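You operate a simulated robot arm through the tools that you are given. There is no shell and no other tool. Be economical: measure what you need, move in short steps, check, and stop when the job is done.

The job below is to be done with a simulated robot arm. You get a single attempt, and the scene is never put back.

## Task
Chase the black bolt by hand: in, out and in again. Then screw the silver bolt into its hole.
Fine: the silver bolt stands in the pin rack.
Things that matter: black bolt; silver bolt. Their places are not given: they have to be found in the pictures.

Only the result counts: the job must be done as asked and must still hold three seconds after the hand-in. Knocking over, shifting, dropping, spilling or breaking anything else fails it.

## Robot
A 7-joint arm with a two-finger parallel gripper, fixed in place. Base frame: the origin is at the foot of the arm, x ahead of it, y to its left, z up. Readings come in mm, degrees, newtons and seconds.
With the tool pointing down near the work surface it reaches from about 300 to 700 mm from the base axis. Its first joint turns from -66.0 to 66.0 degrees. Payload 1.57 kg.
Tool frame: the origin (TCP) lies between the finger pads and is the grasp point; the fingertips stand 30 mm ahead of it; z points along the fingers, y is the line along which they close. Largest opening 110 mm; finger width 24, thickness 12; the body of the gripper, 48 by 112 mm, starts 78 mm behind the TCP.
Orientation is that of the tool frame in the base frame, as a unit quaternion [w, x, y, z]. With the fingers straight down and closing along the base's y, the tool's x points along the base's -x, its y along +y and its z along -z.

## Interface
- The arm moves only by the tool servo_tool. Its argument "steps" is text: rows parted by semicolons, each of 7 numbers parted by spaces: the turn, a rotation vector about the tool's x, y, z in degrees, then the shift along the tool's x, y, z in mm, then the finger opening in mm, from 0 to 110. In form: ax ay az tx ty tz gripper; .... A call has 1 to 20 rows; each row is the pose to reach, as a shift and turn from the pose commanded when the call began, along the tool's axes at that moment. Rows are played at 5 a second. More than 50 mm and 8.6 degrees between two rows, or a gripper value outside its range, and nothing of the call is played. A pose out of reach is approached as far as the arm can. The call stops where the force on the tool passes 40 N (or 10 N more than at its start, if that is more) or the arm is blocked; 0.2 s more then pass. Each finger travels about 108 mm/s and halts on what it meets, pressing with about 42 N; the grip force reading is that of the motor and also rises with nothing between the fingers. The clock runs only during rows and for 0.2 s after the last one: add rows that repeat a pose to give the fingers time. The reply holds the time, the measured pose of the TCP, the force on the tool along the base axes, the opening and the grip force, in the units named above and with some noise.
- Cameras (640 x 400 px; columns grow to the right, rows downward): "scene" is fixed at [153.5, -383.6, 1404.1]; the picture's right is [0.87, -0.50, 0.00], its down [-0.28, -0.48, -0.83] and it looks along [0.41, 0.72, -0.56] (base axes); focal length 317 px, centre (320, 200). "wrist" rides on the gripper at [-36, 0, -80] in the tool frame; the picture's right is [0.00, -1.00, 0.00], its down [0.97, 0.00, -0.24] and it looks along [0.24, 0.00, 0.97] (tool axes); focal length 218 px, centre (320, 200).
- capture(camera): a new picture of that camera. It takes no simulated time.
- locate(camera, pixels): there is no depth. For up to 12 entries [column, row, z] of the newest picture of that camera ("zoom" is the newest enlarged one), the place [x, y] in the base frame at which the ray of that pixel passes the height z, good to about 2 mm. It takes no simulated time.
- close_up(camera, box): a new picture of the part [left, top, right, bottom] of that camera's present view, enlarged. It takes no simulated time.
- hand_in(): hands the job in; it is judged then, once.

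Keep the steps short. Do not move on a guess: measure, check each grasp and each placing, and mend mistakes. In all there are 80 turns and 34 pictures (those below and enlarged ones count). Leave the gripper open and the arm clear of the work at the hand-in unless told otherwise, and finish with a single line.

The tools are called after ">>>" by a JSON object that holds its "method" and its "body". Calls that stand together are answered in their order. servo_tool: Moves the arm, as the interface text tells. Its arguments: {"type":"object","properties":{"steps":{"type":"string"}},"required":["steps"]} The other tools are called the same way: capture (camera) takes a picture; locate (camera, pixels) gives the place at which the rays of pixels pass given heights; close_up (camera, box) takes an enlarged picture of a part of a camera's view; hand_in () hands the job in.

At the start:

```text
clock: 0.0
tool_pos: [282.4, 328.7, 1196.9]
orientation: [-0.001, 0.0, 1.0, 0.001]
ft_force: [-0.5, -0.4, -0.5]
opening: 110.1
gripper_force: 0.0
```

scene: 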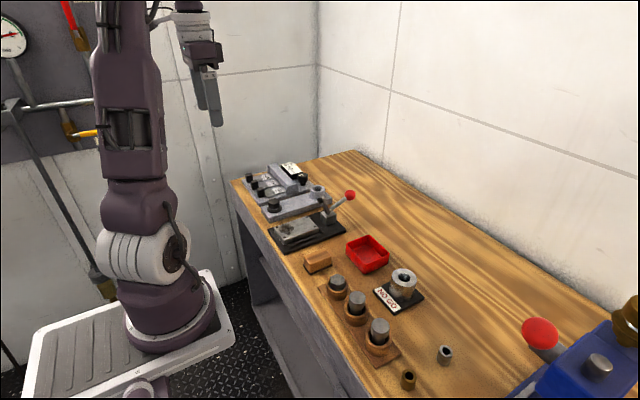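
wrist: 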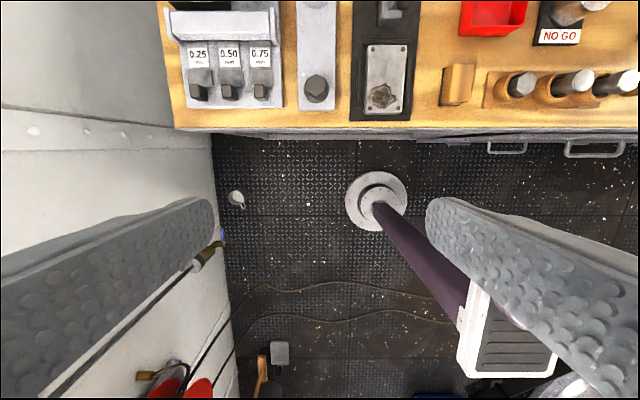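

I see a bench with gauges on the left, a block with a dark bolt, and a pin rack. I'll enlarge both areas first.

>>> {"method": "close_up", "body": {"camera": "scene", "box": [225, 150, 385, 250]}}

>>> {"method": "close_up", "body": {"camera": "scene", "box": [290, 230, 482, 400]}}

```text
4.00 times, centred on (305, 200) of scene
```

zoom: 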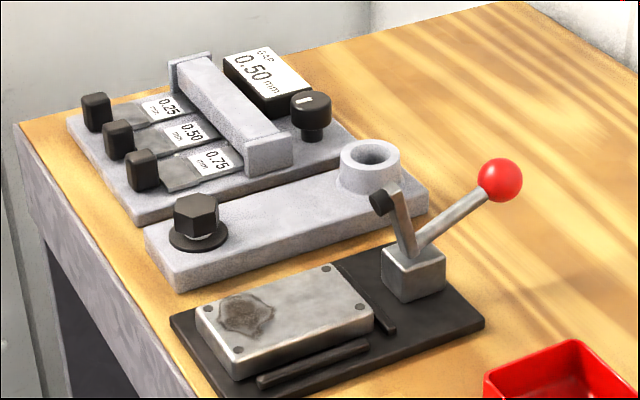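

```text
2.35 times, centred on (386, 315) of scene
```

zoom: 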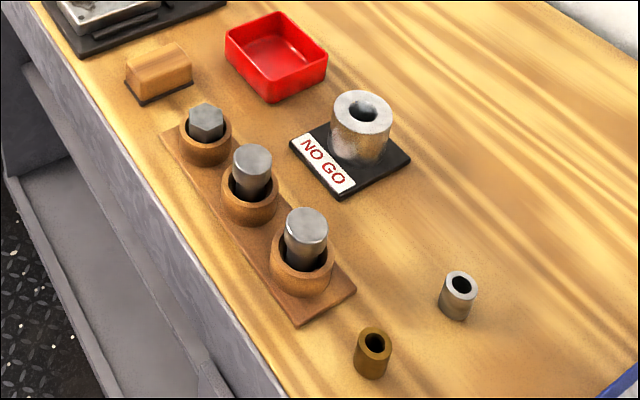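

The black hex bolt sits at about scene (274,203) in a bar, and the bar's boss hole is at (317,188). A silver hex bolt stands in the rack cup at (337,279). I'll locate all three.

>>> {"method": "locate", "body": {"camera": "scene", "pixels": [[274, 203, 880], [274, 203, 900], [317.5, 188.5, 880], [317.5, 188.5, 900], [337.5, 279, 880], [337.5, 279, 900], [337.5, 279, 920]]}}

```text
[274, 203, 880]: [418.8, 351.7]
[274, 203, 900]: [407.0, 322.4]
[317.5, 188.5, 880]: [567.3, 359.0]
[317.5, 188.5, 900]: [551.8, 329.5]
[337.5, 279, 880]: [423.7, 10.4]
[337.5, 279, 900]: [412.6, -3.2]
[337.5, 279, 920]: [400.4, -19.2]
```

I'll move above the bar so the wrist camera can look at it.

>>> {"method": "servo_tool", "body": {"steps": "0 0 0 -40 0 30 110; 0 0 0 -80 0 60 110; 0 0 0 -120 0 90 110; 0 0 0 -160 0 120 110; 0 0 0 -190 0 140 110; 0 0 0 -190 0 140 110; 0 0 0 -190 0 140 110"}}

>>> {"method": "capture", "body": {"camera": "wrist"}}

```text
clock: 1.6
tool_pos: [476.0, 328.7, 1056.3]
orientation: [0.001, 0.001, 1.0, -0.001]
ft_force: [-0.3, 0.2, -1.2]
opening: 110.1
gripper_force: 0.0
```

```text
29 pictures are left
```

wrist: 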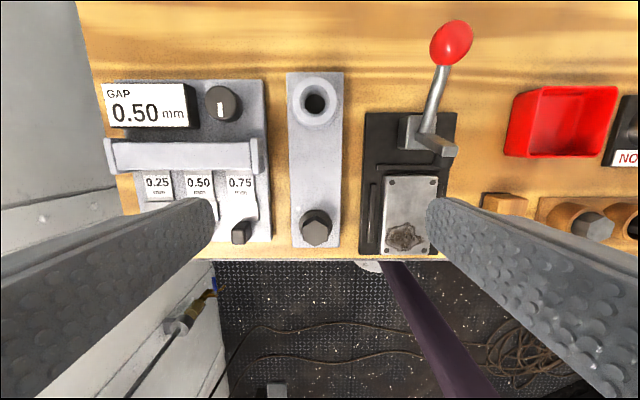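

Black bolt head is centred at about (316,231), the hole at (316,102). I'll enlarge and locate them.

>>> {"method": "close_up", "body": {"camera": "wrist", "box": [256, 60, 416, 260]}}

>>> {"method": "locate", "body": {"camera": "wrist", "pixels": [[316.5, 232, 880], [316.5, 232, 900], [316.5, 232, 920], [316, 102, 880], [316, 102, 900], [316, 102, 910], [290, 246, 875], [340, 246, 875], [287, 72, 875], [343, 72, 875]]}}

```text
2.00 times, centred on (336, 160) of wrist
```

zoom: 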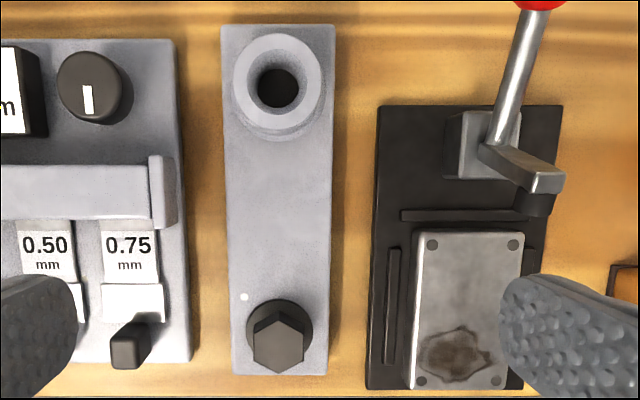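

```text
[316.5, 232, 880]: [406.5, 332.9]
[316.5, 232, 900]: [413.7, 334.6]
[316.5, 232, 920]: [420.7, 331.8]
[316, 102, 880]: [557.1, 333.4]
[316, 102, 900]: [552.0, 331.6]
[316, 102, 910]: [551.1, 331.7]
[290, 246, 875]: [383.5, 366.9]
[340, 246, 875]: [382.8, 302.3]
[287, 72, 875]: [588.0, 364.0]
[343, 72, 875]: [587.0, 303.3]
```

Both rays meet at about z 893, giving a head centre near (411,333). I'll look closer at how high the head stands above its seat.

>>> {"method": "close_up", "body": {"camera": "scene", "box": [258, 185, 298, 225]}}

>>> {"method": "close_up", "body": {"camera": "scene", "box": [312, 260, 362, 310]}}

```text
10.00 times, centred on (278, 205) of scene
```

zoom: 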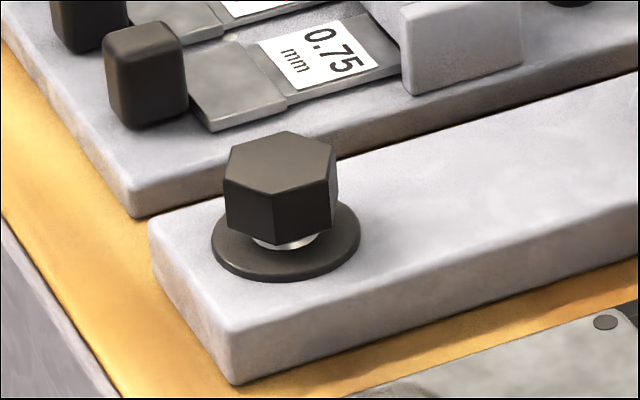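

```text
8.00 times, centred on (337, 285) of scene
```

zoom: 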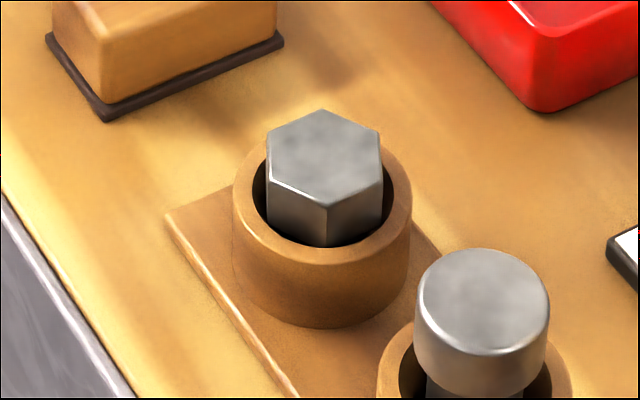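

The head stands clear of its washer by several mm, so the black bolt is partly out. I'll triangulate the head top, the washer and the silver head.

>>> {"method": "locate", "body": {"camera": "scene", "pixels": [[274.1, 201.3, 890], [274.1, 201.3, 900], [274.1, 201.3, 910], [274.6, 208.2, 870], [274.6, 208.2, 880], [274.6, 208.2, 890], [337.5, 279.7, 890], [337.5, 279.7, 910], [337.5, 279.7, 930]]}}

>>> {"method": "locate", "body": {"camera": "wrist", "pixels": [[315.2, 231.5, 890], [315.2, 231.5, 900], [315.2, 231.5, 910], [315.7, 226, 870], [315.7, 226, 880], [315.7, 226, 890], [590, 225, 890], [590, 225, 910], [590, 225, 930]]}}

```text
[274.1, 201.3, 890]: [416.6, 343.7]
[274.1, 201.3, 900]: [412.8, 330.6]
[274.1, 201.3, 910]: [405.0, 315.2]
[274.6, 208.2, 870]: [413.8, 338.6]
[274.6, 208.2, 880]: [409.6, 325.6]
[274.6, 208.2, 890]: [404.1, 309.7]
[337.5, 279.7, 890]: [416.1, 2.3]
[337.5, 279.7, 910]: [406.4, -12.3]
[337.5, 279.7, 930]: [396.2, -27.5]
```

```text
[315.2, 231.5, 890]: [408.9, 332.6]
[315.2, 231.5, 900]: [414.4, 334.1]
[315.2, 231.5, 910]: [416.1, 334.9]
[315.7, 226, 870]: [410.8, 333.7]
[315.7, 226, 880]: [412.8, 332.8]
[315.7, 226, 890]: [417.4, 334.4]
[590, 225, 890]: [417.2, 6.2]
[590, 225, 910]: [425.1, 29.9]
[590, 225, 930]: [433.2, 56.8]
```

Bolt axis is about (412.5, 333.5), head top about z 898, washer top about 874, so the gap is about 6–7 mm. I'll move above it and then test how far the wrist turns in each direction.

>>> {"method": "servo_tool", "body": {"steps": "0 0 0 32 2.4 40 60; 0 0 0 63.5 4.8 80 60; 0 0 0 63.5 4.8 96 60; 0 0 0 63.5 4.8 96 60; 0 0 0 63.5 4.8 96 60"}}

>>> {"method": "servo_tool", "body": {"steps": "0 0 -8.5 0 0 0 60; 0 0 -17 0 0 0 60; 0 0 -25.5 0 0 0 60; 0 0 -34 0 0 0 60; 0 0 -42.5 0 0 0 60; 0 0 -51 0 0 0 60; 0 0 -59.5 0 0 0 60; 0 0 -68 0 0 0 60; 0 0 -76.5 0 0 0 60; 0 0 -85 0 0 0 60; 0 0 -93.5 0 0 0 60; 0 0 -102 0 0 0 60; 0 0 -110.5 0 0 0 60; 0 0 -119 0 0 0 60; 0 0 -127.5 0 0 0 60; 0 0 -136 0 0 0 60; 0 0 -144.5 0 0 0 60; 0 0 -153 0 0 0 60; 0 0 -161.5 0 0 0 60; 0 0 -170 0 0 0 60"}}

```text
refused: row 1 steps farther than a row can; nothing moved
```

```text
clock: 5.8
tool_pos: [473.9, 328.8, 1057.5]
orientation: [0.0, 0.996, -0.087, 0.0]
ft_force: [0.4, -0.3, 0.2]
opening: 60.0
gripper_force: 0.0
```

The translation row was too long and was refused (norm over 50), but −170° was reached. I'll turn back and test the positive side.

>>> {"method": "servo_tool", "body": {"steps": "0 0 8.5 0 0 0 60; 0 0 17 0 0 0 60; 0 0 25.5 0 0 0 60; 0 0 34 0 0 0 60; 0 0 42.5 0 0 0 60; 0 0 51 0 0 0 60; 0 0 59.5 0 0 0 60; 0 0 68 0 0 0 60; 0 0 76.5 0 0 0 60; 0 0 85 0 0 0 60; 0 0 93.5 0 0 0 60; 0 0 102 0 0 0 60; 0 0 110.5 0 0 0 60; 0 0 119 0 0 0 60; 0 0 127.5 0 0 0 60; 0 0 136 0 0 0 60; 0 0 144.5 0 0 0 60; 0 0 153 0 0 0 60; 0 0 161.5 0 0 0 60; 0 0 170 0 0 0 60"}}

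>>> {"method": "servo_tool", "body": {"steps": "0 0 8.5 0 0 0 60; 0 0 17 0 0 0 60; 0 0 25.5 0 0 0 60; 0 0 34 0 0 0 60; 0 0 42.5 0 0 0 60; 0 0 51 0 0 0 60; 0 0 59.5 0 0 0 60; 0 0 68 0 0 0 60; 0 0 76.5 0 0 0 60; 0 0 85 0 0 0 60; 0 0 93.5 0 0 0 60; 0 0 102 0 0 0 60; 0 0 110.5 0 0 0 60; 0 0 119 0 0 0 60; 0 0 127.5 0 0 0 60; 0 0 136 0 0 0 60; 0 0 144.5 0 0 0 60; 0 0 153 0 0 0 60; 0 0 161.5 0 0 0 60; 0 0 170 0 0 0 60"}}

```text
clock: 10.0
tool_pos: [472.4, 329.6, 1058.5]
orientation: [0.0, 0.003, 1.0, 0.0]
ft_force: [0.3, 0.1, 0.0]
opening: 59.7
gripper_force: 0.0
```

```text
clock: 14.2
tool_pos: [500.6, 283.9, 1058.5]
orientation: [0.001, 0.994, 0.111, 0.0]
ft_force: [0.1, 0.4, -0.4]
opening: 59.7
gripper_force: 0.1
out of reach, approached as far as the arm can: row 17, 18, 19, 20
```

The positive side ends near +130°. I'll turn back by 170° and read the pose.

>>> {"method": "servo_tool", "body": {"steps": "0 0 -8.5 0 0 0 60; 0 0 -17 0 0 0 60; 0 0 -25.5 0 0 0 60; 0 0 -34 0 0 0 60; 0 0 -42.5 0 0 0 60; 0 0 -51 0 0 0 60; 0 0 -59.5 0 0 0 60; 0 0 -68 0 0 0 60; 0 0 -76.5 0 0 0 60; 0 0 -85 0 0 0 60; 0 0 -93.5 0 0 0 60; 0 0 -102 0 0 0 60; 0 0 -110.5 0 0 0 60; 0 0 -119 0 0 0 60; 0 0 -127.5 0 0 0 60; 0 0 -136 0 0 0 60; 0 0 -144.5 0 0 0 60; 0 0 -153 0 0 0 60; 0 0 -161.5 0 0 0 60; 0 0 -170 0 0 0 60"}}

```text
clock: 18.4
tool_pos: [500.5, 283.4, 1060.1]
orientation: [-0.001, -0.026, 1.0, 0.0]
ft_force: [-0.3, 0.2, 0.5]
opening: 60.0
gripper_force: 0.1
```

Yaw is now −3° and the position shifted. I'll go to above the bolt, (412.5, 333.5, 960), at yaw 0.

>>> {"method": "servo_tool", "body": {"steps": "0 0 3 21 14 15 60; 0 0 3 43 27 40 60; 0 0 3 64 41 70 60; 0 0 3 85.3 54.6 100 60; 0 0 3 85.3 54.6 100 60; 0 0 3 85.3 54.6 100 60; 0 0 3 85.3 54.6 100 60"}}

>>> {"method": "capture", "body": {"camera": "wrist"}}

```text
clock: 20.0
tool_pos: [496.0, 357.8, 958.1]
orientation: [0.0, 0.001, 1.0, 0.0]
ft_force: [-0.7, -0.8, 0.3]
opening: 59.8
gripper_force: 0.1
out of reach, approached as far as the arm can: row 1, 2, 3, 4, 5, 6, 7
```

```text
25 pictures are left
```

wrist: 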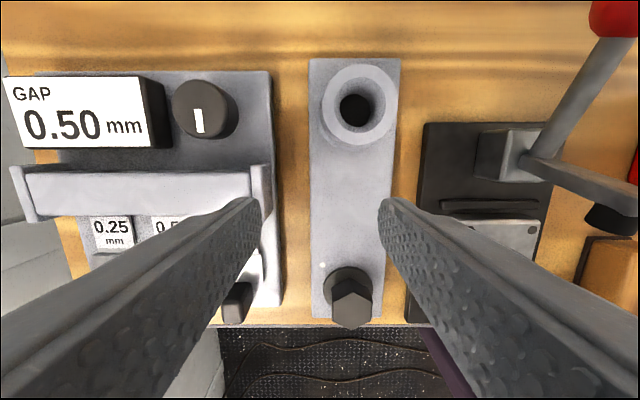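

The arm is stuck in a posture near a joint limit. The TCP is at (496,358). I'll lift and turn to −60°, away from the limit.

>>> {"method": "servo_tool", "body": {"steps": "0 0 0 0 0 -40 60; 0 0 0 0 0 -80 60; 0 0 0 0 0 -110 60; 0 0 -8.5 0 0 -110 60; 0 0 -17 0 0 -110 60; 0 0 -25.5 0 0 -110 60; 0 0 -34 0 0 -110 60; 0 0 -42.5 0 0 -110 60; 0 0 -51 0 0 -110 60; 0 0 -60 0 0 -110 60; 0 0 -60 0 0 -110 60; 0 0 -60 0 0 -110 60"}}

```text
refused: row 10 steps farther than a row can; nothing moved
```

>>> {"method": "servo_tool", "body": {"steps": "0 0 0 0 0 -40 60; 0 0 0 0 0 -80 60; 0 0 0 0 0 -110 60; 0 0 -8.5 0 0 -110 60; 0 0 -17 0 0 -110 60; 0 0 -25.5 0 0 -110 60; 0 0 -34 0 0 -110 60; 0 0 -42.5 0 0 -110 60; 0 0 -51 0 0 -110 60; 0 0 -59 0 0 -110 60; 0 0 -60 0 0 -110 60; 0 0 -60 0 0 -110 60"}}

```text
clock: 22.6
tool_pos: [496.4, 360.5, 1068.6]
orientation: [0.0, -0.499, 0.867, 0.0]
ft_force: [-0.8, 0.5, 0.2]
opening: 59.9
gripper_force: 0.1
```

Reached with yaw −60°. I'll now move over the bolt at this yaw, since the hex flats suit any multiple of 60°.

>>> {"method": "servo_tool", "body": {"steps": "0 0 0 22 20 0 60; 0 0 0 44 40 0 60; 0 0 0 65.3 59.2 0 60; 0 0 0 65.3 59.2 40 60; 0 0 0 65.3 59.2 80 60; 0 0 0 65.3 59.2 108 60; 0 0 0 65.3 59.2 108 60; 0 0 0 65.3 59.2 108 60"}}

>>> {"method": "capture", "body": {"camera": "scene"}}

```text
clock: 24.4
tool_pos: [413.1, 337.1, 960.9]
orientation: [0.0, -0.498, 0.867, 0.0]
ft_force: [0.7, -0.7, 0.5]
opening: 60.0
gripper_force: 0.0
```

```text
24 pictures are left
```

scene: 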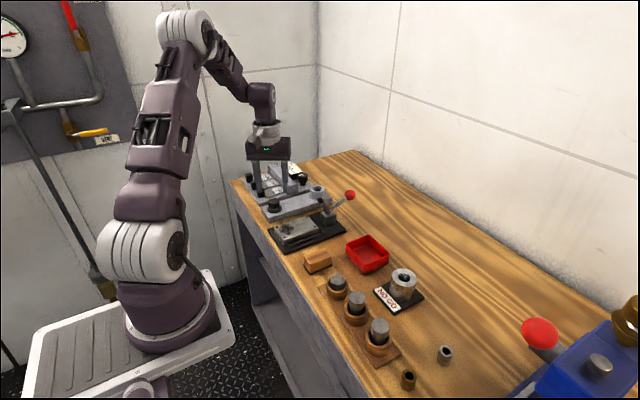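

Reached (413.1,337.1,961). I'll test the turn range here: down to −180° and back up to 0°.

>>> {"method": "servo_tool", "body": {"steps": "0 0 -8 0 0 0 60; 0 0 -16 0 0 0 60; 0 0 -24 0 0 0 60; 0 0 -32 0 0 0 60; 0 0 -40 0 0 0 60; 0 0 -48 0 0 0 60; 0 0 -56 0 0 0 60; 0 0 -64 0 0 0 60; 0 0 -72 0 0 0 60; 0 0 -80 0 0 0 60; 0 0 -88 0 0 0 60; 0 0 -96 0 0 0 60; 0 0 -104 0 0 0 60; 0 0 -112 0 0 0 60; 0 0 -120 0 0 0 60; 0 0 -120 0 0 0 60"}}

>>> {"method": "servo_tool", "body": {"steps": "0 0 8.5 0 0 0 60; 0 0 17 0 0 0 60; 0 0 25.5 0 0 0 60; 0 0 34 0 0 0 60; 0 0 42.5 0 0 0 60; 0 0 51 0 0 0 60; 0 0 59.5 0 0 0 60; 0 0 68 0 0 0 60; 0 0 76.5 0 0 0 60; 0 0 85 0 0 0 60; 0 0 93.5 0 0 0 60; 0 0 102 0 0 0 60; 0 0 110.5 0 0 0 60; 0 0 119 0 0 0 60; 0 0 127.5 0 0 0 60; 0 0 136 0 0 0 60; 0 0 144.5 0 0 0 60; 0 0 153 0 0 0 60; 0 0 161.5 0 0 0 60; 0 0 170 0 0 0 60"}}

```text
clock: 27.8
tool_pos: [410.4, 334.0, 960.4]
orientation: [0.0, 1.0, -0.001, 0.0]
ft_force: [1.2, 0.0, -0.1]
opening: 60.3
gripper_force: 0.0
```

```text
clock: 32.0
tool_pos: [411.0, 333.3, 961.1]
orientation: [0.0, -0.083, 0.997, 0.0]
ft_force: [0.3, 0.5, -0.7]
opening: 60.0
gripper_force: 0.1
```

−180° to −10° is reachable here. I'll set yaw to 0 and check the alignment with a picture.

>>> {"method": "servo_tool", "body": {"steps": "0 0 5 0 0 0 60; 0 0 9.8 0 0 0 60; 0 0 9.8 0 0 0 60; 0 0 9.8 0 0 0 60"}}

>>> {"method": "capture", "body": {"camera": "wrist"}}

```text
clock: 33.0
tool_pos: [411.9, 333.5, 961.3]
orientation: [0.0, 0.0, 1.0, 0.0]
ft_force: [-1.2, -0.5, -0.3]
opening: 60.2
gripper_force: 0.0
```

```text
23 pictures are left
```

wrist: 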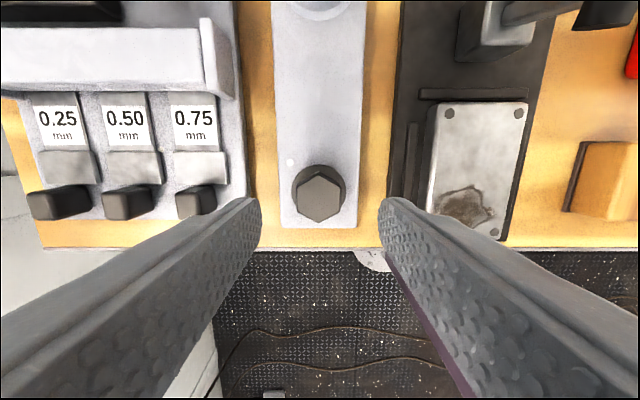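

The head is centred at (320,194) with flats facing the fingers. I'll check its x, and descend so the tips reach z 884.

>>> {"method": "locate", "body": {"camera": "wrist", "pixels": [[320, 194, 898], [319, 191, 874], [320, 167, 898], [320, 221, 898], [298, 194, 898], [343, 194, 898], [280, 225, 874]]}}

>>> {"method": "servo_tool", "body": {"steps": "0 0 0 0 0 20 60; 0 0 0 0 0 38 60; 0 0 0 0 0 47 60; 0 0 0 0 0 47 60; 0 0 0 0 0 47 60"}}

```text
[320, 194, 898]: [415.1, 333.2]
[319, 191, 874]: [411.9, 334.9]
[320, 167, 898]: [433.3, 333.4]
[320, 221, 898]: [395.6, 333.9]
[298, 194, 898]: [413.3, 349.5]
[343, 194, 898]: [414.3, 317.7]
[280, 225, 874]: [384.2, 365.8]
```

```text
clock: 34.2
tool_pos: [411.8, 333.9, 913.8]
orientation: [0.0, -0.001, 1.0, 0.0]
ft_force: [-0.3, 0.6, 0.1]
opening: 59.9
gripper_force: 0.0
```

Tips are at about z 884 around the head. I'll nudge 1 mm in x, turn open to −120°, close, and read the grip.

>>> {"method": "servo_tool", "body": {"steps": "0 0 -8 -1 0 0 60; 0 0 -16 -1 0 0 60; 0 0 -24 -1 0 0 60; 0 0 -32 -1 0 0 60; 0 0 -40 -1 0 0 60; 0 0 -48 -1 0 0 60; 0 0 -56 -1 0 0 60; 0 0 -64 -1 0 0 60; 0 0 -72 -1 0 0 60; 0 0 -80 -1 0 0 60; 0 0 -88 -1 0 0 60; 0 0 -96 -1 0 0 60; 0 0 -104 -1 0 0 60; 0 0 -112 -1 0 0 60; 0 0 -120 -1 0 0 60; 0 0 -120 -1 0 0 50; 0 0 -120 -1 0 0 25; 0 0 -120 -1 0 0 20; 0 0 -120 -1 0 0 20"}}

```text
clock: 38.2
tool_pos: [411.9, 335.6, 914.8]
orientation: [0.0, 0.866, -0.499, 0.0]
ft_force: [0.4, -0.7, 0.8]
opening: 31.6
gripper_force: 40.3
```

Gripped at 31.6 mm with no side load. I'll twist +60° (tighten) with no z shift, to see the force and pitch.

>>> {"method": "servo_tool", "body": {"steps": "0 0 8 0 0 0 20; 0 0 16 0 0 0 20; 0 0 24 0 0 0 20; 0 0 32 0 0 0 20; 0 0 40 0 0 0 20; 0 0 48 0 0 0 20; 0 0 56 0 0 0 20; 0 0 60 0 0 0 20; 0 0 60 0 0 0 20"}}

>>> {"method": "close_up", "body": {"camera": "scene", "box": [253, 175, 303, 225]}}

```text
clock: 40.2
tool_pos: [411.6, 334.9, 913.5]
orientation: [-0.001, -0.5, 0.866, -0.001]
ft_force: [-8.4, 2.2, -26.2]
opening: 31.3
gripper_force: 40.4
```

```text
8.00 times, centred on (278, 200) of scene
```

zoom: 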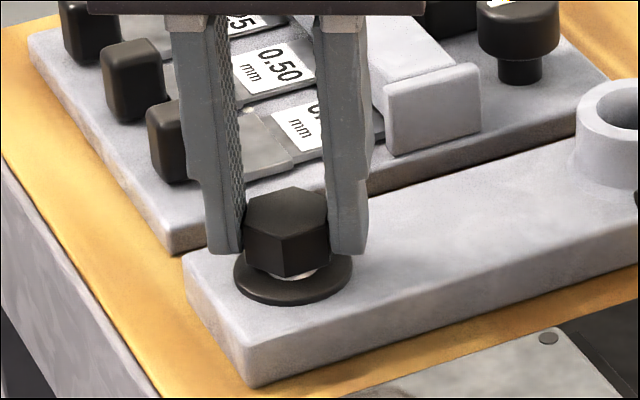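

The reading is −26 N in z, so the bolt is pulling down: right-hand thread. I'll lower 1 mm to learn how much it advanced.

>>> {"method": "servo_tool", "body": {"steps": "0 0 0 0 0 0.5 20; 0 0 0 0 0 0.5 20; 0 0 0 0 0 0.5 20"}}

>>> {"method": "servo_tool", "body": {"steps": "0 0 0 0 0 0.5 20; 0 0 0 0 0 0.5 20; 0 0 0 0 0 0.5 20"}}

```text
clock: 41.0
tool_pos: [411.9, 334.6, 913.4]
orientation: [0.0, -0.5, 0.866, 0.0]
ft_force: [-15.4, -1.2, -12.4]
opening: 31.7
gripper_force: 40.3
```

```text
clock: 41.8
tool_pos: [411.8, 335.8, 912.7]
orientation: [0.0, -0.5, 0.866, 0.0]
ft_force: [-12.6, -0.4, -12.7]
opening: 31.6
gripper_force: 40.3
```

I'll release, regrip to zero the stress, and twist 60° with a 0.5 mm descent.

>>> {"method": "servo_tool", "body": {"steps": "0 0 0 0 0 0 40; 0 0 0 0 0 0 40; 0 0 0 0 0 0 20; 0 0 0 0 0 0 20; 0 0 0 0 0 0 20"}}

>>> {"method": "servo_tool", "body": {"steps": "0 0 8 0 0 0.1 20; 0 0 16 0 0 0.2 20; 0 0 24 0 0 0.25 20; 0 0 32 0 0 0.3 20; 0 0 40 0 0 0.35 20; 0 0 48 0 0 0.4 20; 0 0 56 0 0 0.45 20; 0 0 60 0 0 0.5 20; 0 0 60 0 0 0.5 20"}}

>>> {"method": "close_up", "body": {"camera": "scene", "box": [253, 175, 303, 225]}}

```text
clock: 43.0
tool_pos: [412.5, 335.7, 913.6]
orientation: [0.002, -0.5, 0.866, 0.001]
ft_force: [-1.2, 5.6, 7.6]
opening: 31.7
gripper_force: 40.2
```

```text
clock: 45.0
tool_pos: [413.3, 334.4, 911.9]
orientation: [0.002, 0.0, 1.0, 0.001]
ft_force: [9.4, 19.0, 0.0]
opening: 31.9
gripper_force: 40.8
```

```text
8.00 times, centred on (278, 200) of scene
```

zoom: 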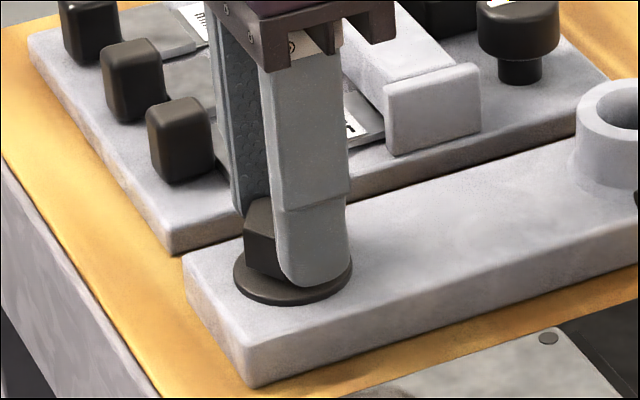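

Force is modest. The pitch looks like about 4 mm/rev. I'll release, raise 2 mm, return 180° open and regrip.

>>> {"method": "servo_tool", "body": {"steps": "0 0 0 0 0 0 52; 0 0 0 0 0 -2 52; 0 0 -8.5 0 0 -2 52; 0 0 -17 0 0 -2 52; 0 0 -25.5 0 0 -2 52; 0 0 -34 0 0 -2 52; 0 0 -42.5 0 0 -2 52; 0 0 -51 0 0 -2 52; 0 0 -59.5 0 0 -2 52; 0 0 -68 0 0 -2 52; 0 0 -76.5 0 0 -2 52; 0 0 -85 0 0 -2 52; 0 0 -93.5 0 0 -2 52; 0 0 -102 0 0 -2 52; 0 0 -110.5 0 0 -2 52; 0 0 -119 0 0 -2 52; 0 0 -127.5 0 0 -2 52; 0 0 -136 0 0 -2 52; 0 0 -144.5 0 0 -2 52; 0 0 -153 0 0 -2 52"}}

>>> {"method": "close_up", "body": {"camera": "scene", "box": [258, 185, 298, 225]}}

>>> {"method": "servo_tool", "body": {"steps": "0 0 -8.5 0 0 0 52; 0 0 -17 0 0 0 52; 0 0 -25.5 0 0 0 52; 0 0 -27 0 0 0 52; 0 0 -27 0 0 0 40; 0 0 -27 0 0 0 20; 0 0 -27 0 0 0 20; 0 0 -27 0 0 0 20"}}

```text
clock: 49.2
tool_pos: [412.4, 333.8, 914.8]
orientation: [0.0, 0.973, -0.232, 0.0]
ft_force: [1.2, -0.6, 0.4]
opening: 52.1
gripper_force: 0.1
```

```text
10.00 times, centred on (278, 205) of scene
```

zoom: 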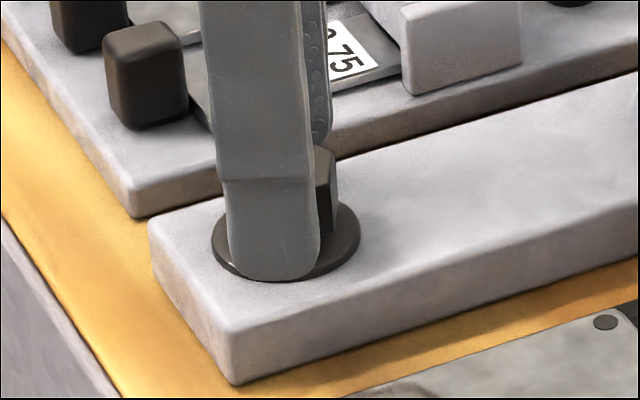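

```text
clock: 51.0
tool_pos: [412.3, 334.9, 913.4]
orientation: [0.0, 1.0, 0.0, 0.0]
ft_force: [0.8, 2.8, -2.0]
opening: 31.7
gripper_force: 40.6
```

Gripped cleanly at −180°. I'll twist +168° while descending 1.9 mm, and watch the force.

>>> {"method": "servo_tool", "body": {"steps": "0 0 8.4 0 0 0.1 20; 0 0 16.8 0 0 0.19 20; 0 0 25.2 0 0 0.29 20; 0 0 33.6 0 0 0.38 20; 0 0 42 0 0 0.48 20; 0 0 50.4 0 0 0.57 20; 0 0 58.8 0 0 0.67 20; 0 0 67.2 0 0 0.76 20; 0 0 75.6 0 0 0.86 20; 0 0 84 0 0 0.95 20; 0 0 92.4 0 0 1.05 20; 0 0 100.8 0 0 1.14 20; 0 0 109.2 0 0 1.24 20; 0 0 117.6 0 0 1.33 20; 0 0 126 0 0 1.43 20; 0 0 134.4 0 0 1.52 20; 0 0 142.8 0 0 1.62 20; 0 0 151.2 0 0 1.71 20; 0 0 159.6 0 0 1.81 20; 0 0 168 0 0 1.9 20"}}

```text
clock: 55.2
tool_pos: [411.5, 335.2, 911.3]
orientation: [-0.001, -0.103, 0.995, 0.0]
ft_force: [-12.0, 0.7, -19.4]
opening: 31.6
gripper_force: 40.4
```

Fz is −19 N, so the pitch is a bit higher, about 5 mm/rev. I'll finish to 0° with extra descent, release, and return 180°.

>>> {"method": "servo_tool", "body": {"steps": "0 0 6 0 0 0.3 20; 0 0 12 0 0 0.6 20; 0 0 12 0 0 0.6 20"}}

>>> {"method": "servo_tool", "body": {"steps": "0 0 0 0 0 0 52; 0 0 0 0 0 -1 52; 0 0 -8.5 0 0 -1 52; 0 0 -17 0 0 -1 52; 0 0 -25.5 0 0 -1 52; 0 0 -34 0 0 -1 52; 0 0 -42.5 0 0 -1 52; 0 0 -51 0 0 -1 52; 0 0 -59.5 0 0 -1 52; 0 0 -68 0 0 -1 52; 0 0 -76.5 0 0 -1 52; 0 0 -85 0 0 -1 52; 0 0 -93.5 0 0 -1 52; 0 0 -102 0 0 -1 52; 0 0 -110.5 0 0 -1 52; 0 0 -119 0 0 -1 52; 0 0 -127.5 0 0 -1 52; 0 0 -136 0 0 -1 52; 0 0 -144.5 0 0 -1 52; 0 0 -153 0 0 -1 52"}}

>>> {"method": "servo_tool", "body": {"steps": "0 0 -8.5 0 0 0 52; 0 0 -17 0 0 0 52; 0 0 -25.5 0 0 0 52; 0 0 -27 0 0 0 52; 0 0 -27 0 0 0 40; 0 0 -27 0 0 0 20; 0 0 -27 0 0 0 20; 0 0 -27 0 0 0 20"}}

```text
clock: 56.0
tool_pos: [411.2, 335.0, 911.8]
orientation: [0.0, 0.0, 1.0, 0.0]
ft_force: [-17.8, 4.1, -5.2]
opening: 31.6
gripper_force: 40.4
```

```text
clock: 60.2
tool_pos: [412.8, 333.4, 912.2]
orientation: [-0.001, 0.973, -0.233, 0.0]
ft_force: [-0.8, 0.6, -0.1]
opening: 52.2
gripper_force: 0.0
```

```text
clock: 62.0
tool_pos: [413.1, 334.4, 913.8]
orientation: [0.0, 1.0, 0.001, 0.0]
ft_force: [2.0, 9.2, -4.3]
opening: 31.5
gripper_force: 40.1
```

I'll twist another 84° with a 1.15 mm descent and look for signs of seating.

>>> {"method": "servo_tool", "body": {"steps": "0 0 8.4 0 0 0.12 20; 0 0 16.8 0 0 0.23 20; 0 0 25.2 0 0 0.35 20; 0 0 33.6 0 0 0.46 20; 0 0 42 0 0 0.58 20; 0 0 50.4 0 0 0.69 20; 0 0 58.8 0 0 0.8 20; 0 0 67.2 0 0 0.92 20; 0 0 75.6 0 0 1.03 20; 0 0 84 0 0 1.15 20; 0 0 84 0 0 1.15 20"}}

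>>> {"method": "close_up", "body": {"camera": "scene", "box": [258, 185, 298, 225]}}

```text
clock: 64.4
tool_pos: [410.9, 334.8, 912.6]
orientation: [0.0, 0.743, -0.67, 0.0]
ft_force: [-1.2, -0.5, -3.7]
opening: 31.4
gripper_force: 40.2
```

```text
10.00 times, centred on (278, 205) of scene
```

zoom: 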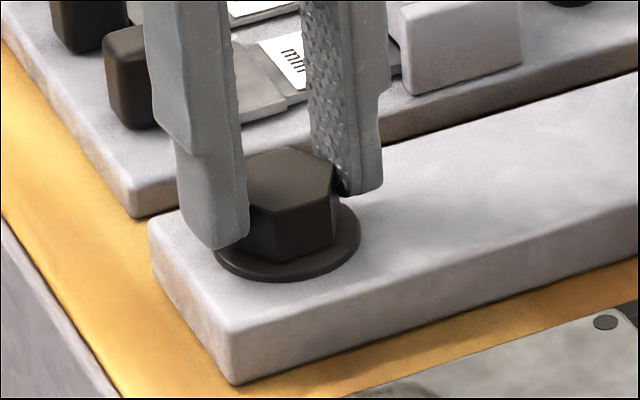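

The gap is nearly closed. I'll continue in small pieces until it seats.

>>> {"method": "servo_tool", "body": {"steps": "0 0 8 0 0 0.1 20; 0 0 16 0 0 0.2 20; 0 0 24 0 0 0.3 20; 0 0 32 0 0 0.4 20; 0 0 40 0 0 0.5 20; 0 0 48 0 0 0.6 20; 0 0 48 0 0 0.6 20"}}

>>> {"method": "servo_tool", "body": {"steps": "0 0 8 0 0 0.1 20; 0 0 16 0 0 0.2 20; 0 0 24 0 0 0.3 20; 0 0 32 0 0 0.4 20; 0 0 40 0 0 0.5 20; 0 0 48 0 0 0.6 20; 0 0 48 0 0 0.6 20"}}

>>> {"method": "close_up", "body": {"camera": "scene", "box": [258, 185, 298, 225]}}

```text
clock: 66.0
tool_pos: [413.3, 334.2, 910.6]
orientation: [0.0, -0.405, 0.914, 0.001]
ft_force: [-11.0, 5.4, 5.4]
opening: 30.8
gripper_force: 40.0
```

```text
clock: 67.6
tool_pos: [414.1, 334.2, 910.7]
orientation: [0.0, 0.001, 1.0, 0.001]
ft_force: [-5.2, 14.7, 3.1]
opening: 31.9
gripper_force: 40.6
```

```text
10.00 times, centred on (278, 205) of scene
```

zoom: 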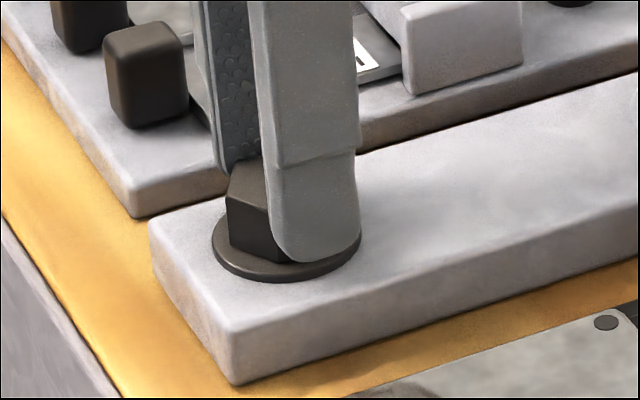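

I'll release, lift 60 mm and look at the head: gap and angle.

>>> {"method": "servo_tool", "body": {"steps": "0 0 0 0 0 0 56; 0 0 0 0 0 0 56; 0 0 0 0 0 -30 56; 0 0 0 0 0 -60 56; 0 0 0 0 0 -60 56; 0 0 0 0 0 -60 56"}}

>>> {"method": "close_up", "body": {"camera": "scene", "box": [258, 185, 298, 225]}}

>>> {"method": "close_up", "body": {"camera": "wrist", "box": [260, 140, 380, 240]}}

```text
clock: 69.0
tool_pos: [414.1, 335.2, 971.7]
orientation: [0.0, 0.0, 1.0, 0.0]
ft_force: [0.2, 0.8, -0.2]
opening: 55.8
gripper_force: 0.1
```

```text
10.00 times, centred on (278, 205) of scene
```

zoom: 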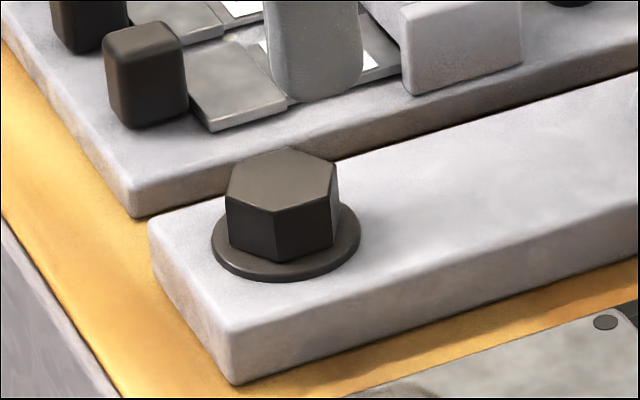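

```text
4.00 times, centred on (320, 190) of wrist
```

zoom: 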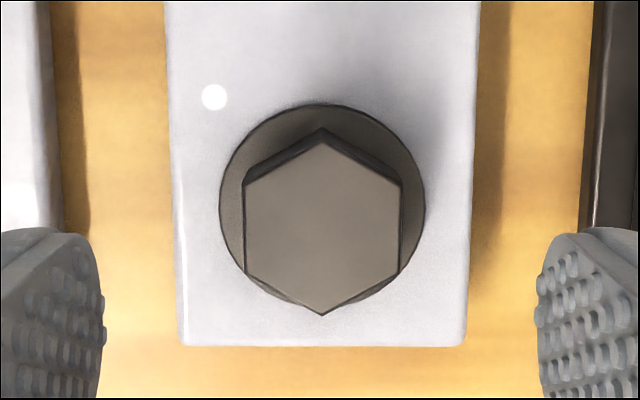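

The head now sits essentially on the washer, after 480° of turning. I'll check that it is tight with one more grip and a 60° twist.

>>> {"method": "servo_tool", "body": {"steps": "0 0 -8 0 0 0 56; 0 0 -16 0 0 10 56; 0 0 -24 0 0 20 56; 0 0 -32 0 0 30 56; 0 0 -40 0 0 40 56; 0 0 -48 0 0 50 56; 0 0 -56 0 0 58 56; 0 0 -60 0 0 58 56; 0 0 -60 0 0 59 56; 0 0 -60 0 0 59 40; 0 0 -60 0 0 59 20; 0 0 -60 0 0 59 20; 0 0 -60 0 0 59 20"}}

>>> {"method": "servo_tool", "body": {"steps": "0 0 6 0 0 0 20; 0 0 12 0 0 0 20; 0 0 18 0 0 0 20; 0 0 24 0 0 0 20; 0 0 30 0 0 0 20; 0 0 30 0 0 0 20"}}

```text
clock: 71.8
tool_pos: [411.8, 335.1, 911.0]
orientation: [-0.001, -0.501, 0.866, 0.0]
ft_force: [-9.8, 4.6, -0.3]
opening: 31.5
gripper_force: 40.4
```

```text
clock: 73.2
tool_pos: [412.4, 336.0, 911.2]
orientation: [0.001, -0.258, 0.966, 0.001]
ft_force: [-9.2, 7.7, -1.8]
opening: 31.6
gripper_force: 40.6
```

The hand turned 30° but the force hardly changed. I'll look at it.

>>> {"method": "close_up", "body": {"camera": "scene", "box": [258, 185, 298, 225]}}

```text
10.00 times, centred on (278, 205) of scene
```

zoom: 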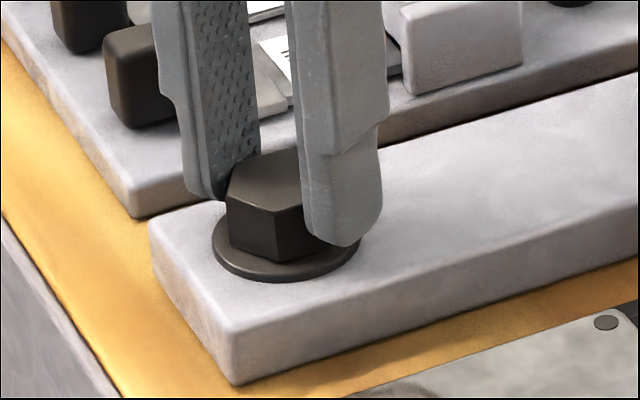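

The hex didn't move while the hand slipped round it, so the bolt is seated and tight. Now out: I'll twist −140° while rising 1.9 mm.

>>> {"method": "servo_tool", "body": {"steps": "0 0 -7 0 0 -0.1 20; 0 0 -14 0 0 -0.2 20; 0 0 -21 0 0 -0.3 20; 0 0 -28 0 0 -0.4 20; 0 0 -35 0 0 -0.5 20; 0 0 -42 0 0 -0.6 20; 0 0 -49 0 0 -0.7 20; 0 0 -56 0 0 -0.8 20; 0 0 -63 0 0 -0.9 20; 0 0 -70 0 0 -1 20; 0 0 -77 0 0 -1.1 20; 0 0 -84 0 0 -1.2 20; 0 0 -91 0 0 -1.3 20; 0 0 -98 0 0 -1.4 20; 0 0 -105 0 0 -1.5 20; 0 0 -112 0 0 -1.6 20; 0 0 -119 0 0 -1.7 20; 0 0 -126 0 0 -1.8 20; 0 0 -133 0 0 -1.9 20; 0 0 -140 0 0 -1.95 20"}}

>>> {"method": "close_up", "body": {"camera": "scene", "box": [258, 185, 298, 225]}}

```text
clock: 77.4
tool_pos: [412.3, 335.8, 914.3]
orientation: [-0.001, 0.996, -0.086, 0.0]
ft_force: [-12.3, 12.1, 4.4]
opening: 31.5
gripper_force: 40.0
```

```text
10.00 times, centred on (278, 205) of scene
```

zoom: 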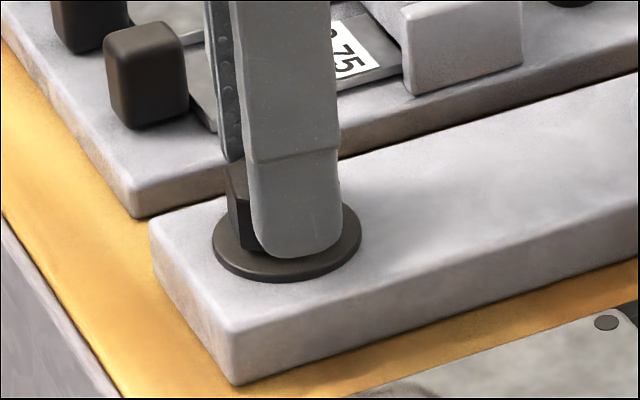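

Fz is only +4 N, so the bolt followed. Next, two return-and-loosen strokes of 153°, rising 2.1 mm each.

>>> {"method": "servo_tool", "body": {"steps": "0 0 0 0 0 0 52; 0 0 8.5 0 0 0 52; 0 0 17 0 0 0 52; 0 0 25.5 0 0 0 52; 0 0 34 0 0 0 52; 0 0 42.5 0 0 0 52; 0 0 51 0 0 0 52; 0 0 59.5 0 0 0 52; 0 0 68 0 0 0 52; 0 0 76.5 0 0 0 52; 0 0 85 0 0 0 52; 0 0 93.5 0 0 0 52; 0 0 102 0 0 0 52; 0 0 110.5 0 0 0 52; 0 0 119 0 0 0 52; 0 0 127.5 0 0 0 52; 0 0 136 0 0 0 52; 0 0 144.5 0 0 0 52; 0 0 153 0 0 0 52; 0 0 153 0 0 0 25"}}

>>> {"method": "servo_tool", "body": {"steps": "0 0 0 0 0 0 20; 0 0 0 0 0 0 20; 0 0 -8.5 0 0 -0.12 20; 0 0 -17 0 0 -0.23 20; 0 0 -25.5 0 0 -0.35 20; 0 0 -34 0 0 -0.47 20; 0 0 -42.5 0 0 -0.58 20; 0 0 -51 0 0 -0.7 20; 0 0 -59.5 0 0 -0.82 20; 0 0 -68 0 0 -0.93 20; 0 0 -76.5 0 0 -1.05 20; 0 0 -85 0 0 -1.17 20; 0 0 -93.5 0 0 -1.28 20; 0 0 -102 0 0 -1.4 20; 0 0 -110.5 0 0 -1.52 20; 0 0 -119 0 0 -1.63 20; 0 0 -127.5 0 0 -1.75 20; 0 0 -136 0 0 -1.87 20; 0 0 -144.5 0 0 -1.98 20; 0 0 -153 0 0 -2.1 20"}}

>>> {"method": "servo_tool", "body": {"steps": "0 0 0 0 0 0 52; 0 0 8.5 0 0 0 52; 0 0 17 0 0 0 52; 0 0 25.5 0 0 0 52; 0 0 34 0 0 0 52; 0 0 42.5 0 0 0 52; 0 0 51 0 0 0 52; 0 0 59.5 0 0 0 52; 0 0 68 0 0 0 52; 0 0 76.5 0 0 0 52; 0 0 85 0 0 0 52; 0 0 93.5 0 0 0 52; 0 0 102 0 0 0 52; 0 0 110.5 0 0 0 52; 0 0 119 0 0 0 52; 0 0 127.5 0 0 0 52; 0 0 136 0 0 0 52; 0 0 144.5 0 0 0 52; 0 0 153 0 0 0 52; 0 0 153 0 0 0 25"}}

>>> {"method": "servo_tool", "body": {"steps": "0 0 0 0 0 0 20; 0 0 0 0 0 0 20; 0 0 -8.5 0 0 -0.12 20; 0 0 -17 0 0 -0.23 20; 0 0 -25.5 0 0 -0.35 20; 0 0 -34 0 0 -0.47 20; 0 0 -42.5 0 0 -0.58 20; 0 0 -51 0 0 -0.7 20; 0 0 -59.5 0 0 -0.82 20; 0 0 -68 0 0 -0.93 20; 0 0 -76.5 0 0 -1.05 20; 0 0 -85 0 0 -1.17 20; 0 0 -93.5 0 0 -1.28 20; 0 0 -102 0 0 -1.4 20; 0 0 -110.5 0 0 -1.52 20; 0 0 -119 0 0 -1.63 20; 0 0 -127.5 0 0 -1.75 20; 0 0 -136 0 0 -1.87 20; 0 0 -144.5 0 0 -1.98 20; 0 0 -153 0 0 -2.1 20"}}

>>> {"method": "close_up", "body": {"camera": "scene", "box": [258, 185, 298, 225]}}

```text
clock: 81.6
tool_pos: [412.8, 334.7, 913.4]
orientation: [-0.001, -0.148, 0.989, 0.0]
ft_force: [-1.4, 4.0, 0.1]
opening: 31.8
gripper_force: 33.0
```

```text
clock: 85.8
tool_pos: [412.6, 334.9, 915.5]
orientation: [0.0, 0.996, -0.085, 0.0]
ft_force: [-19.1, 14.4, 0.8]
opening: 31.3
gripper_force: 40.7
```

```text
clock: 90.0
tool_pos: [410.6, 334.4, 917.0]
orientation: [0.0, -0.147, 0.989, 0.001]
ft_force: [-1.7, 4.9, -2.2]
opening: 31.7
gripper_force: 33.4
```

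```text
clock: 94.2
tool_pos: [413.7, 334.9, 919.3]
orientation: [-0.001, 0.996, -0.086, -0.001]
ft_force: [-0.3, -1.2, -4.6]
opening: 31.1
gripper_force: 39.8
```

```text
10.00 times, centred on (278, 205) of scene
```

zoom: 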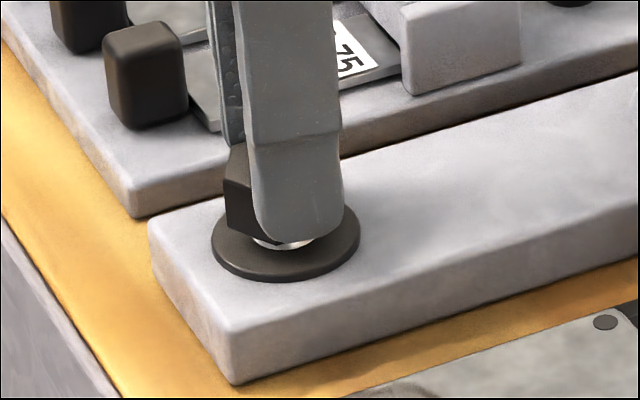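

It is out about 6 mm, roughly the starting height, with the shank visible. I'll keep unscrewing for two more strokes to see how far out it goes.

>>> {"method": "servo_tool", "body": {"steps": "0 0 0 0 0 0 52; 0 0 8.5 0 0 0 52; 0 0 17 0 0 0 52; 0 0 25.5 0 0 0 52; 0 0 34 0 0 0 52; 0 0 42.5 0 0 0 52; 0 0 51 0 0 0 52; 0 0 59.5 0 0 0 52; 0 0 68 0 0 0 52; 0 0 76.5 0 0 0 52; 0 0 85 0 0 0 52; 0 0 93.5 0 0 0 52; 0 0 102 0 0 0 52; 0 0 110.5 0 0 0 52; 0 0 119 0 0 0 52; 0 0 127.5 0 0 0 52; 0 0 136 0 0 0 52; 0 0 144.5 0 0 0 52; 0 0 153 0 0 0 52; 0 0 153 0 0 0 25"}}

>>> {"method": "servo_tool", "body": {"steps": "0 0 0 0 0 0 20; 0 0 0 0 0 0 20; 0 0 -8.5 0 0 -0.12 20; 0 0 -17 0 0 -0.23 20; 0 0 -25.5 0 0 -0.35 20; 0 0 -34 0 0 -0.47 20; 0 0 -42.5 0 0 -0.58 20; 0 0 -51 0 0 -0.7 20; 0 0 -59.5 0 0 -0.82 20; 0 0 -68 0 0 -0.93 20; 0 0 -76.5 0 0 -1.05 20; 0 0 -85 0 0 -1.17 20; 0 0 -93.5 0 0 -1.28 20; 0 0 -102 0 0 -1.4 20; 0 0 -110.5 0 0 -1.52 20; 0 0 -119 0 0 -1.63 20; 0 0 -127.5 0 0 -1.75 20; 0 0 -136 0 0 -1.87 20; 0 0 -144.5 0 0 -1.98 20; 0 0 -153 0 0 -2.1 20"}}

>>> {"method": "servo_tool", "body": {"steps": "0 0 0 0 0 0 52; 0 0 8.5 0 0 0 52; 0 0 17 0 0 0 52; 0 0 25.5 0 0 0 52; 0 0 34 0 0 0 52; 0 0 42.5 0 0 0 52; 0 0 51 0 0 0 52; 0 0 59.5 0 0 0 52; 0 0 68 0 0 0 52; 0 0 76.5 0 0 0 52; 0 0 85 0 0 0 52; 0 0 93.5 0 0 0 52; 0 0 102 0 0 0 52; 0 0 110.5 0 0 0 52; 0 0 119 0 0 0 52; 0 0 127.5 0 0 0 52; 0 0 136 0 0 0 52; 0 0 144.5 0 0 0 52; 0 0 153 0 0 0 52; 0 0 153 0 0 0 25"}}

>>> {"method": "servo_tool", "body": {"steps": "0 0 0 0 0 0 20; 0 0 0 0 0 0 20; 0 0 -8.5 0 0 -0.12 20; 0 0 -17 0 0 -0.23 20; 0 0 -25.5 0 0 -0.35 20; 0 0 -34 0 0 -0.47 20; 0 0 -42.5 0 0 -0.58 20; 0 0 -51 0 0 -0.7 20; 0 0 -59.5 0 0 -0.82 20; 0 0 -68 0 0 -0.93 20; 0 0 -76.5 0 0 -1.05 20; 0 0 -85 0 0 -1.17 20; 0 0 -93.5 0 0 -1.28 20; 0 0 -102 0 0 -1.4 20; 0 0 -110.5 0 0 -1.52 20; 0 0 -119 0 0 -1.63 20; 0 0 -127.5 0 0 -1.75 20; 0 0 -136 0 0 -1.87 20; 0 0 -144.5 0 0 -1.98 20; 0 0 -153 0 0 -2.1 20"}}

>>> {"method": "close_up", "body": {"camera": "scene", "box": [258, 185, 298, 225]}}

```text
clock: 98.4
tool_pos: [413.5, 334.4, 917.7]
orientation: [0.0, -0.147, 0.989, 0.001]
ft_force: [-1.1, 3.5, -1.4]
opening: 31.1
gripper_force: 33.1
```

```text
clock: 102.6
tool_pos: [413.2, 334.4, 919.0]
orientation: [-0.001, 0.996, -0.086, 0.0]
ft_force: [3.2, 3.1, -3.8]
opening: 31.3
gripper_force: 39.9
```

```text
clock: 106.8
tool_pos: [412.3, 335.6, 919.4]
orientation: [0.001, -0.147, 0.989, 0.001]
ft_force: [-0.6, 5.2, -1.8]
opening: 31.2
gripper_force: 32.7
```

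```text
clock: 111.0
tool_pos: [413.5, 334.2, 923.3]
orientation: [-0.002, 0.996, -0.087, 0.0]
ft_force: [3.3, 2.8, -1.7]
opening: 31.4
gripper_force: 39.9
```

```text
10.00 times, centred on (278, 205) of scene
```

zoom: 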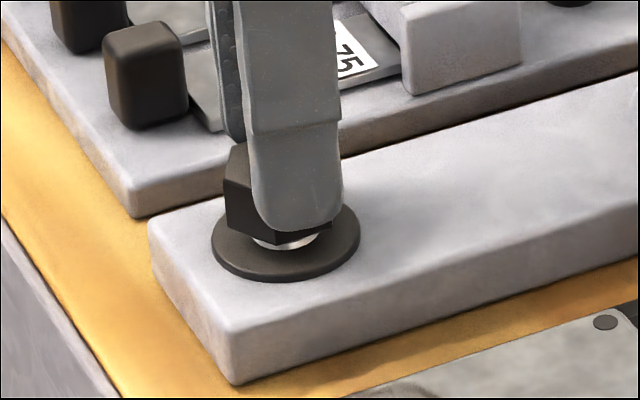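

The head rose no further while the fingers slid up it, so the bolt is at its outer stop. Now in again: lower the grip 5 mm, regrip, and make three tightening strokes.

>>> {"method": "servo_tool", "body": {"steps": "0 0 0 0 0 0 52; 0 0 0 0 0 2.5 52; 0 0 0 0 0 5 52; 0 0 0 0 0 5 25; 0 0 0 0 0 5 20; 0 0 8.5 0 0 5.12 20; 0 0 17 0 0 5.24 20; 0 0 25.5 0 0 5.35 20; 0 0 34 0 0 5.47 20; 0 0 42.5 0 0 5.6 20; 0 0 51 0 0 5.7 20; 0 0 59.5 0 0 5.82 20; 0 0 68 0 0 5.94 20; 0 0 76.5 0 0 6.06 20; 0 0 85 0 0 6.18 20; 0 0 93.5 0 0 6.3 20; 0 0 102 0 0 6.42 20; 0 0 110.5 0 0 6.53 20; 0 0 119 0 0 6.65 20; 0 0 127.5 0 0 6.77 20"}}

>>> {"method": "servo_tool", "body": {"steps": "0 0 0 0 0 0 52; 0 0 -8.5 0 0 0 52; 0 0 -17 0 0 0 52; 0 0 -25.5 0 0 0 52; 0 0 -34 0 0 0 52; 0 0 -42.5 0 0 0 52; 0 0 -51 0 0 0 52; 0 0 -59.5 0 0 0 52; 0 0 -68 0 0 0 52; 0 0 -76.5 0 0 0 52; 0 0 -85 0 0 0 52; 0 0 -93.5 0 0 0 52; 0 0 -102 0 0 0 52; 0 0 -110.5 0 0 0 52; 0 0 -119 0 0 0 52; 0 0 -127.5 0 0 0 52; 0 0 -127.5 0 0 0 25; 0 0 -127.5 0 0 0 20"}}

>>> {"method": "servo_tool", "body": {"steps": "0 0 0 0 0 0 20; 0 0 0 0 0 0 20; 0 0 8.5 0 0 0.12 20; 0 0 17 0 0 0.23 20; 0 0 25.5 0 0 0.35 20; 0 0 34 0 0 0.47 20; 0 0 42.5 0 0 0.58 20; 0 0 51 0 0 0.7 20; 0 0 59.5 0 0 0.82 20; 0 0 68 0 0 0.93 20; 0 0 76.5 0 0 1.05 20; 0 0 85 0 0 1.17 20; 0 0 93.5 0 0 1.28 20; 0 0 102 0 0 1.4 20; 0 0 110.5 0 0 1.52 20; 0 0 119 0 0 1.63 20; 0 0 127.5 0 0 1.75 20; 0 0 136 0 0 1.87 20; 0 0 144.5 0 0 1.98 20; 0 0 153 0 0 2.1 20"}}

>>> {"method": "servo_tool", "body": {"steps": "0 0 0 0 0 0 52; 0 0 -8.5 0 0 0 52; 0 0 -17 0 0 0 52; 0 0 -25.5 0 0 0 52; 0 0 -34 0 0 0 52; 0 0 -42.5 0 0 0 52; 0 0 -51 0 0 0 52; 0 0 -59.5 0 0 0 52; 0 0 -68 0 0 0 52; 0 0 -76.5 0 0 0 52; 0 0 -85 0 0 0 52; 0 0 -93.5 0 0 0 52; 0 0 -102 0 0 0 52; 0 0 -110.5 0 0 0 52; 0 0 -119 0 0 0 52; 0 0 -127.5 0 0 0 52; 0 0 -136 0 0 0 52; 0 0 -144.5 0 0 0 52; 0 0 -153 0 0 0 52; 0 0 -153 0 0 0 25"}}

>>> {"method": "servo_tool", "body": {"steps": "0 0 0 0 0 0 20; 0 0 0 0 0 0 20; 0 0 8.5 0 0 0.12 20; 0 0 17 0 0 0.23 20; 0 0 25.5 0 0 0.35 20; 0 0 34 0 0 0.47 20; 0 0 42.5 0 0 0.58 20; 0 0 51 0 0 0.7 20; 0 0 59.5 0 0 0.82 20; 0 0 68 0 0 0.93 20; 0 0 76.5 0 0 1.05 20; 0 0 85 0 0 1.17 20; 0 0 93.5 0 0 1.28 20; 0 0 102 0 0 1.4 20; 0 0 110.5 0 0 1.52 20; 0 0 119 0 0 1.63 20; 0 0 127.5 0 0 1.75 20; 0 0 136 0 0 1.87 20; 0 0 144.5 0 0 1.98 20; 0 0 153 0 0 2.1 20"}}

```text
clock: 115.2
tool_pos: [412.6, 335.0, 915.7]
orientation: [0.0, -0.361, 0.932, 0.0]
ft_force: [-9.9, -13.1, 20.9]
opening: 31.1
gripper_force: 40.5
```

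```text
clock: 119.0
tool_pos: [413.5, 335.0, 914.7]
orientation: [-0.001, 0.996, -0.086, 0.001]
ft_force: [1.7, 4.9, -2.3]
opening: 31.8
gripper_force: 40.9
```

```text
clock: 123.2
tool_pos: [411.3, 334.0, 913.6]
orientation: [0.0, -0.147, 0.989, -0.001]
ft_force: [-22.7, -3.9, -12.2]
opening: 31.3
gripper_force: 40.6
```

```text
clock: 127.4
tool_pos: [412.3, 334.3, 913.5]
orientation: [0.0, 0.996, -0.086, 0.0]
ft_force: [0.7, 0.8, -1.0]
opening: 32.0
gripper_force: 32.6
```

```text
clock: 131.6
tool_pos: [413.0, 334.3, 911.2]
orientation: [0.001, -0.145, 0.989, 0.001]
ft_force: [-7.5, 9.0, -1.4]
opening: 31.3
gripper_force: 39.6
```

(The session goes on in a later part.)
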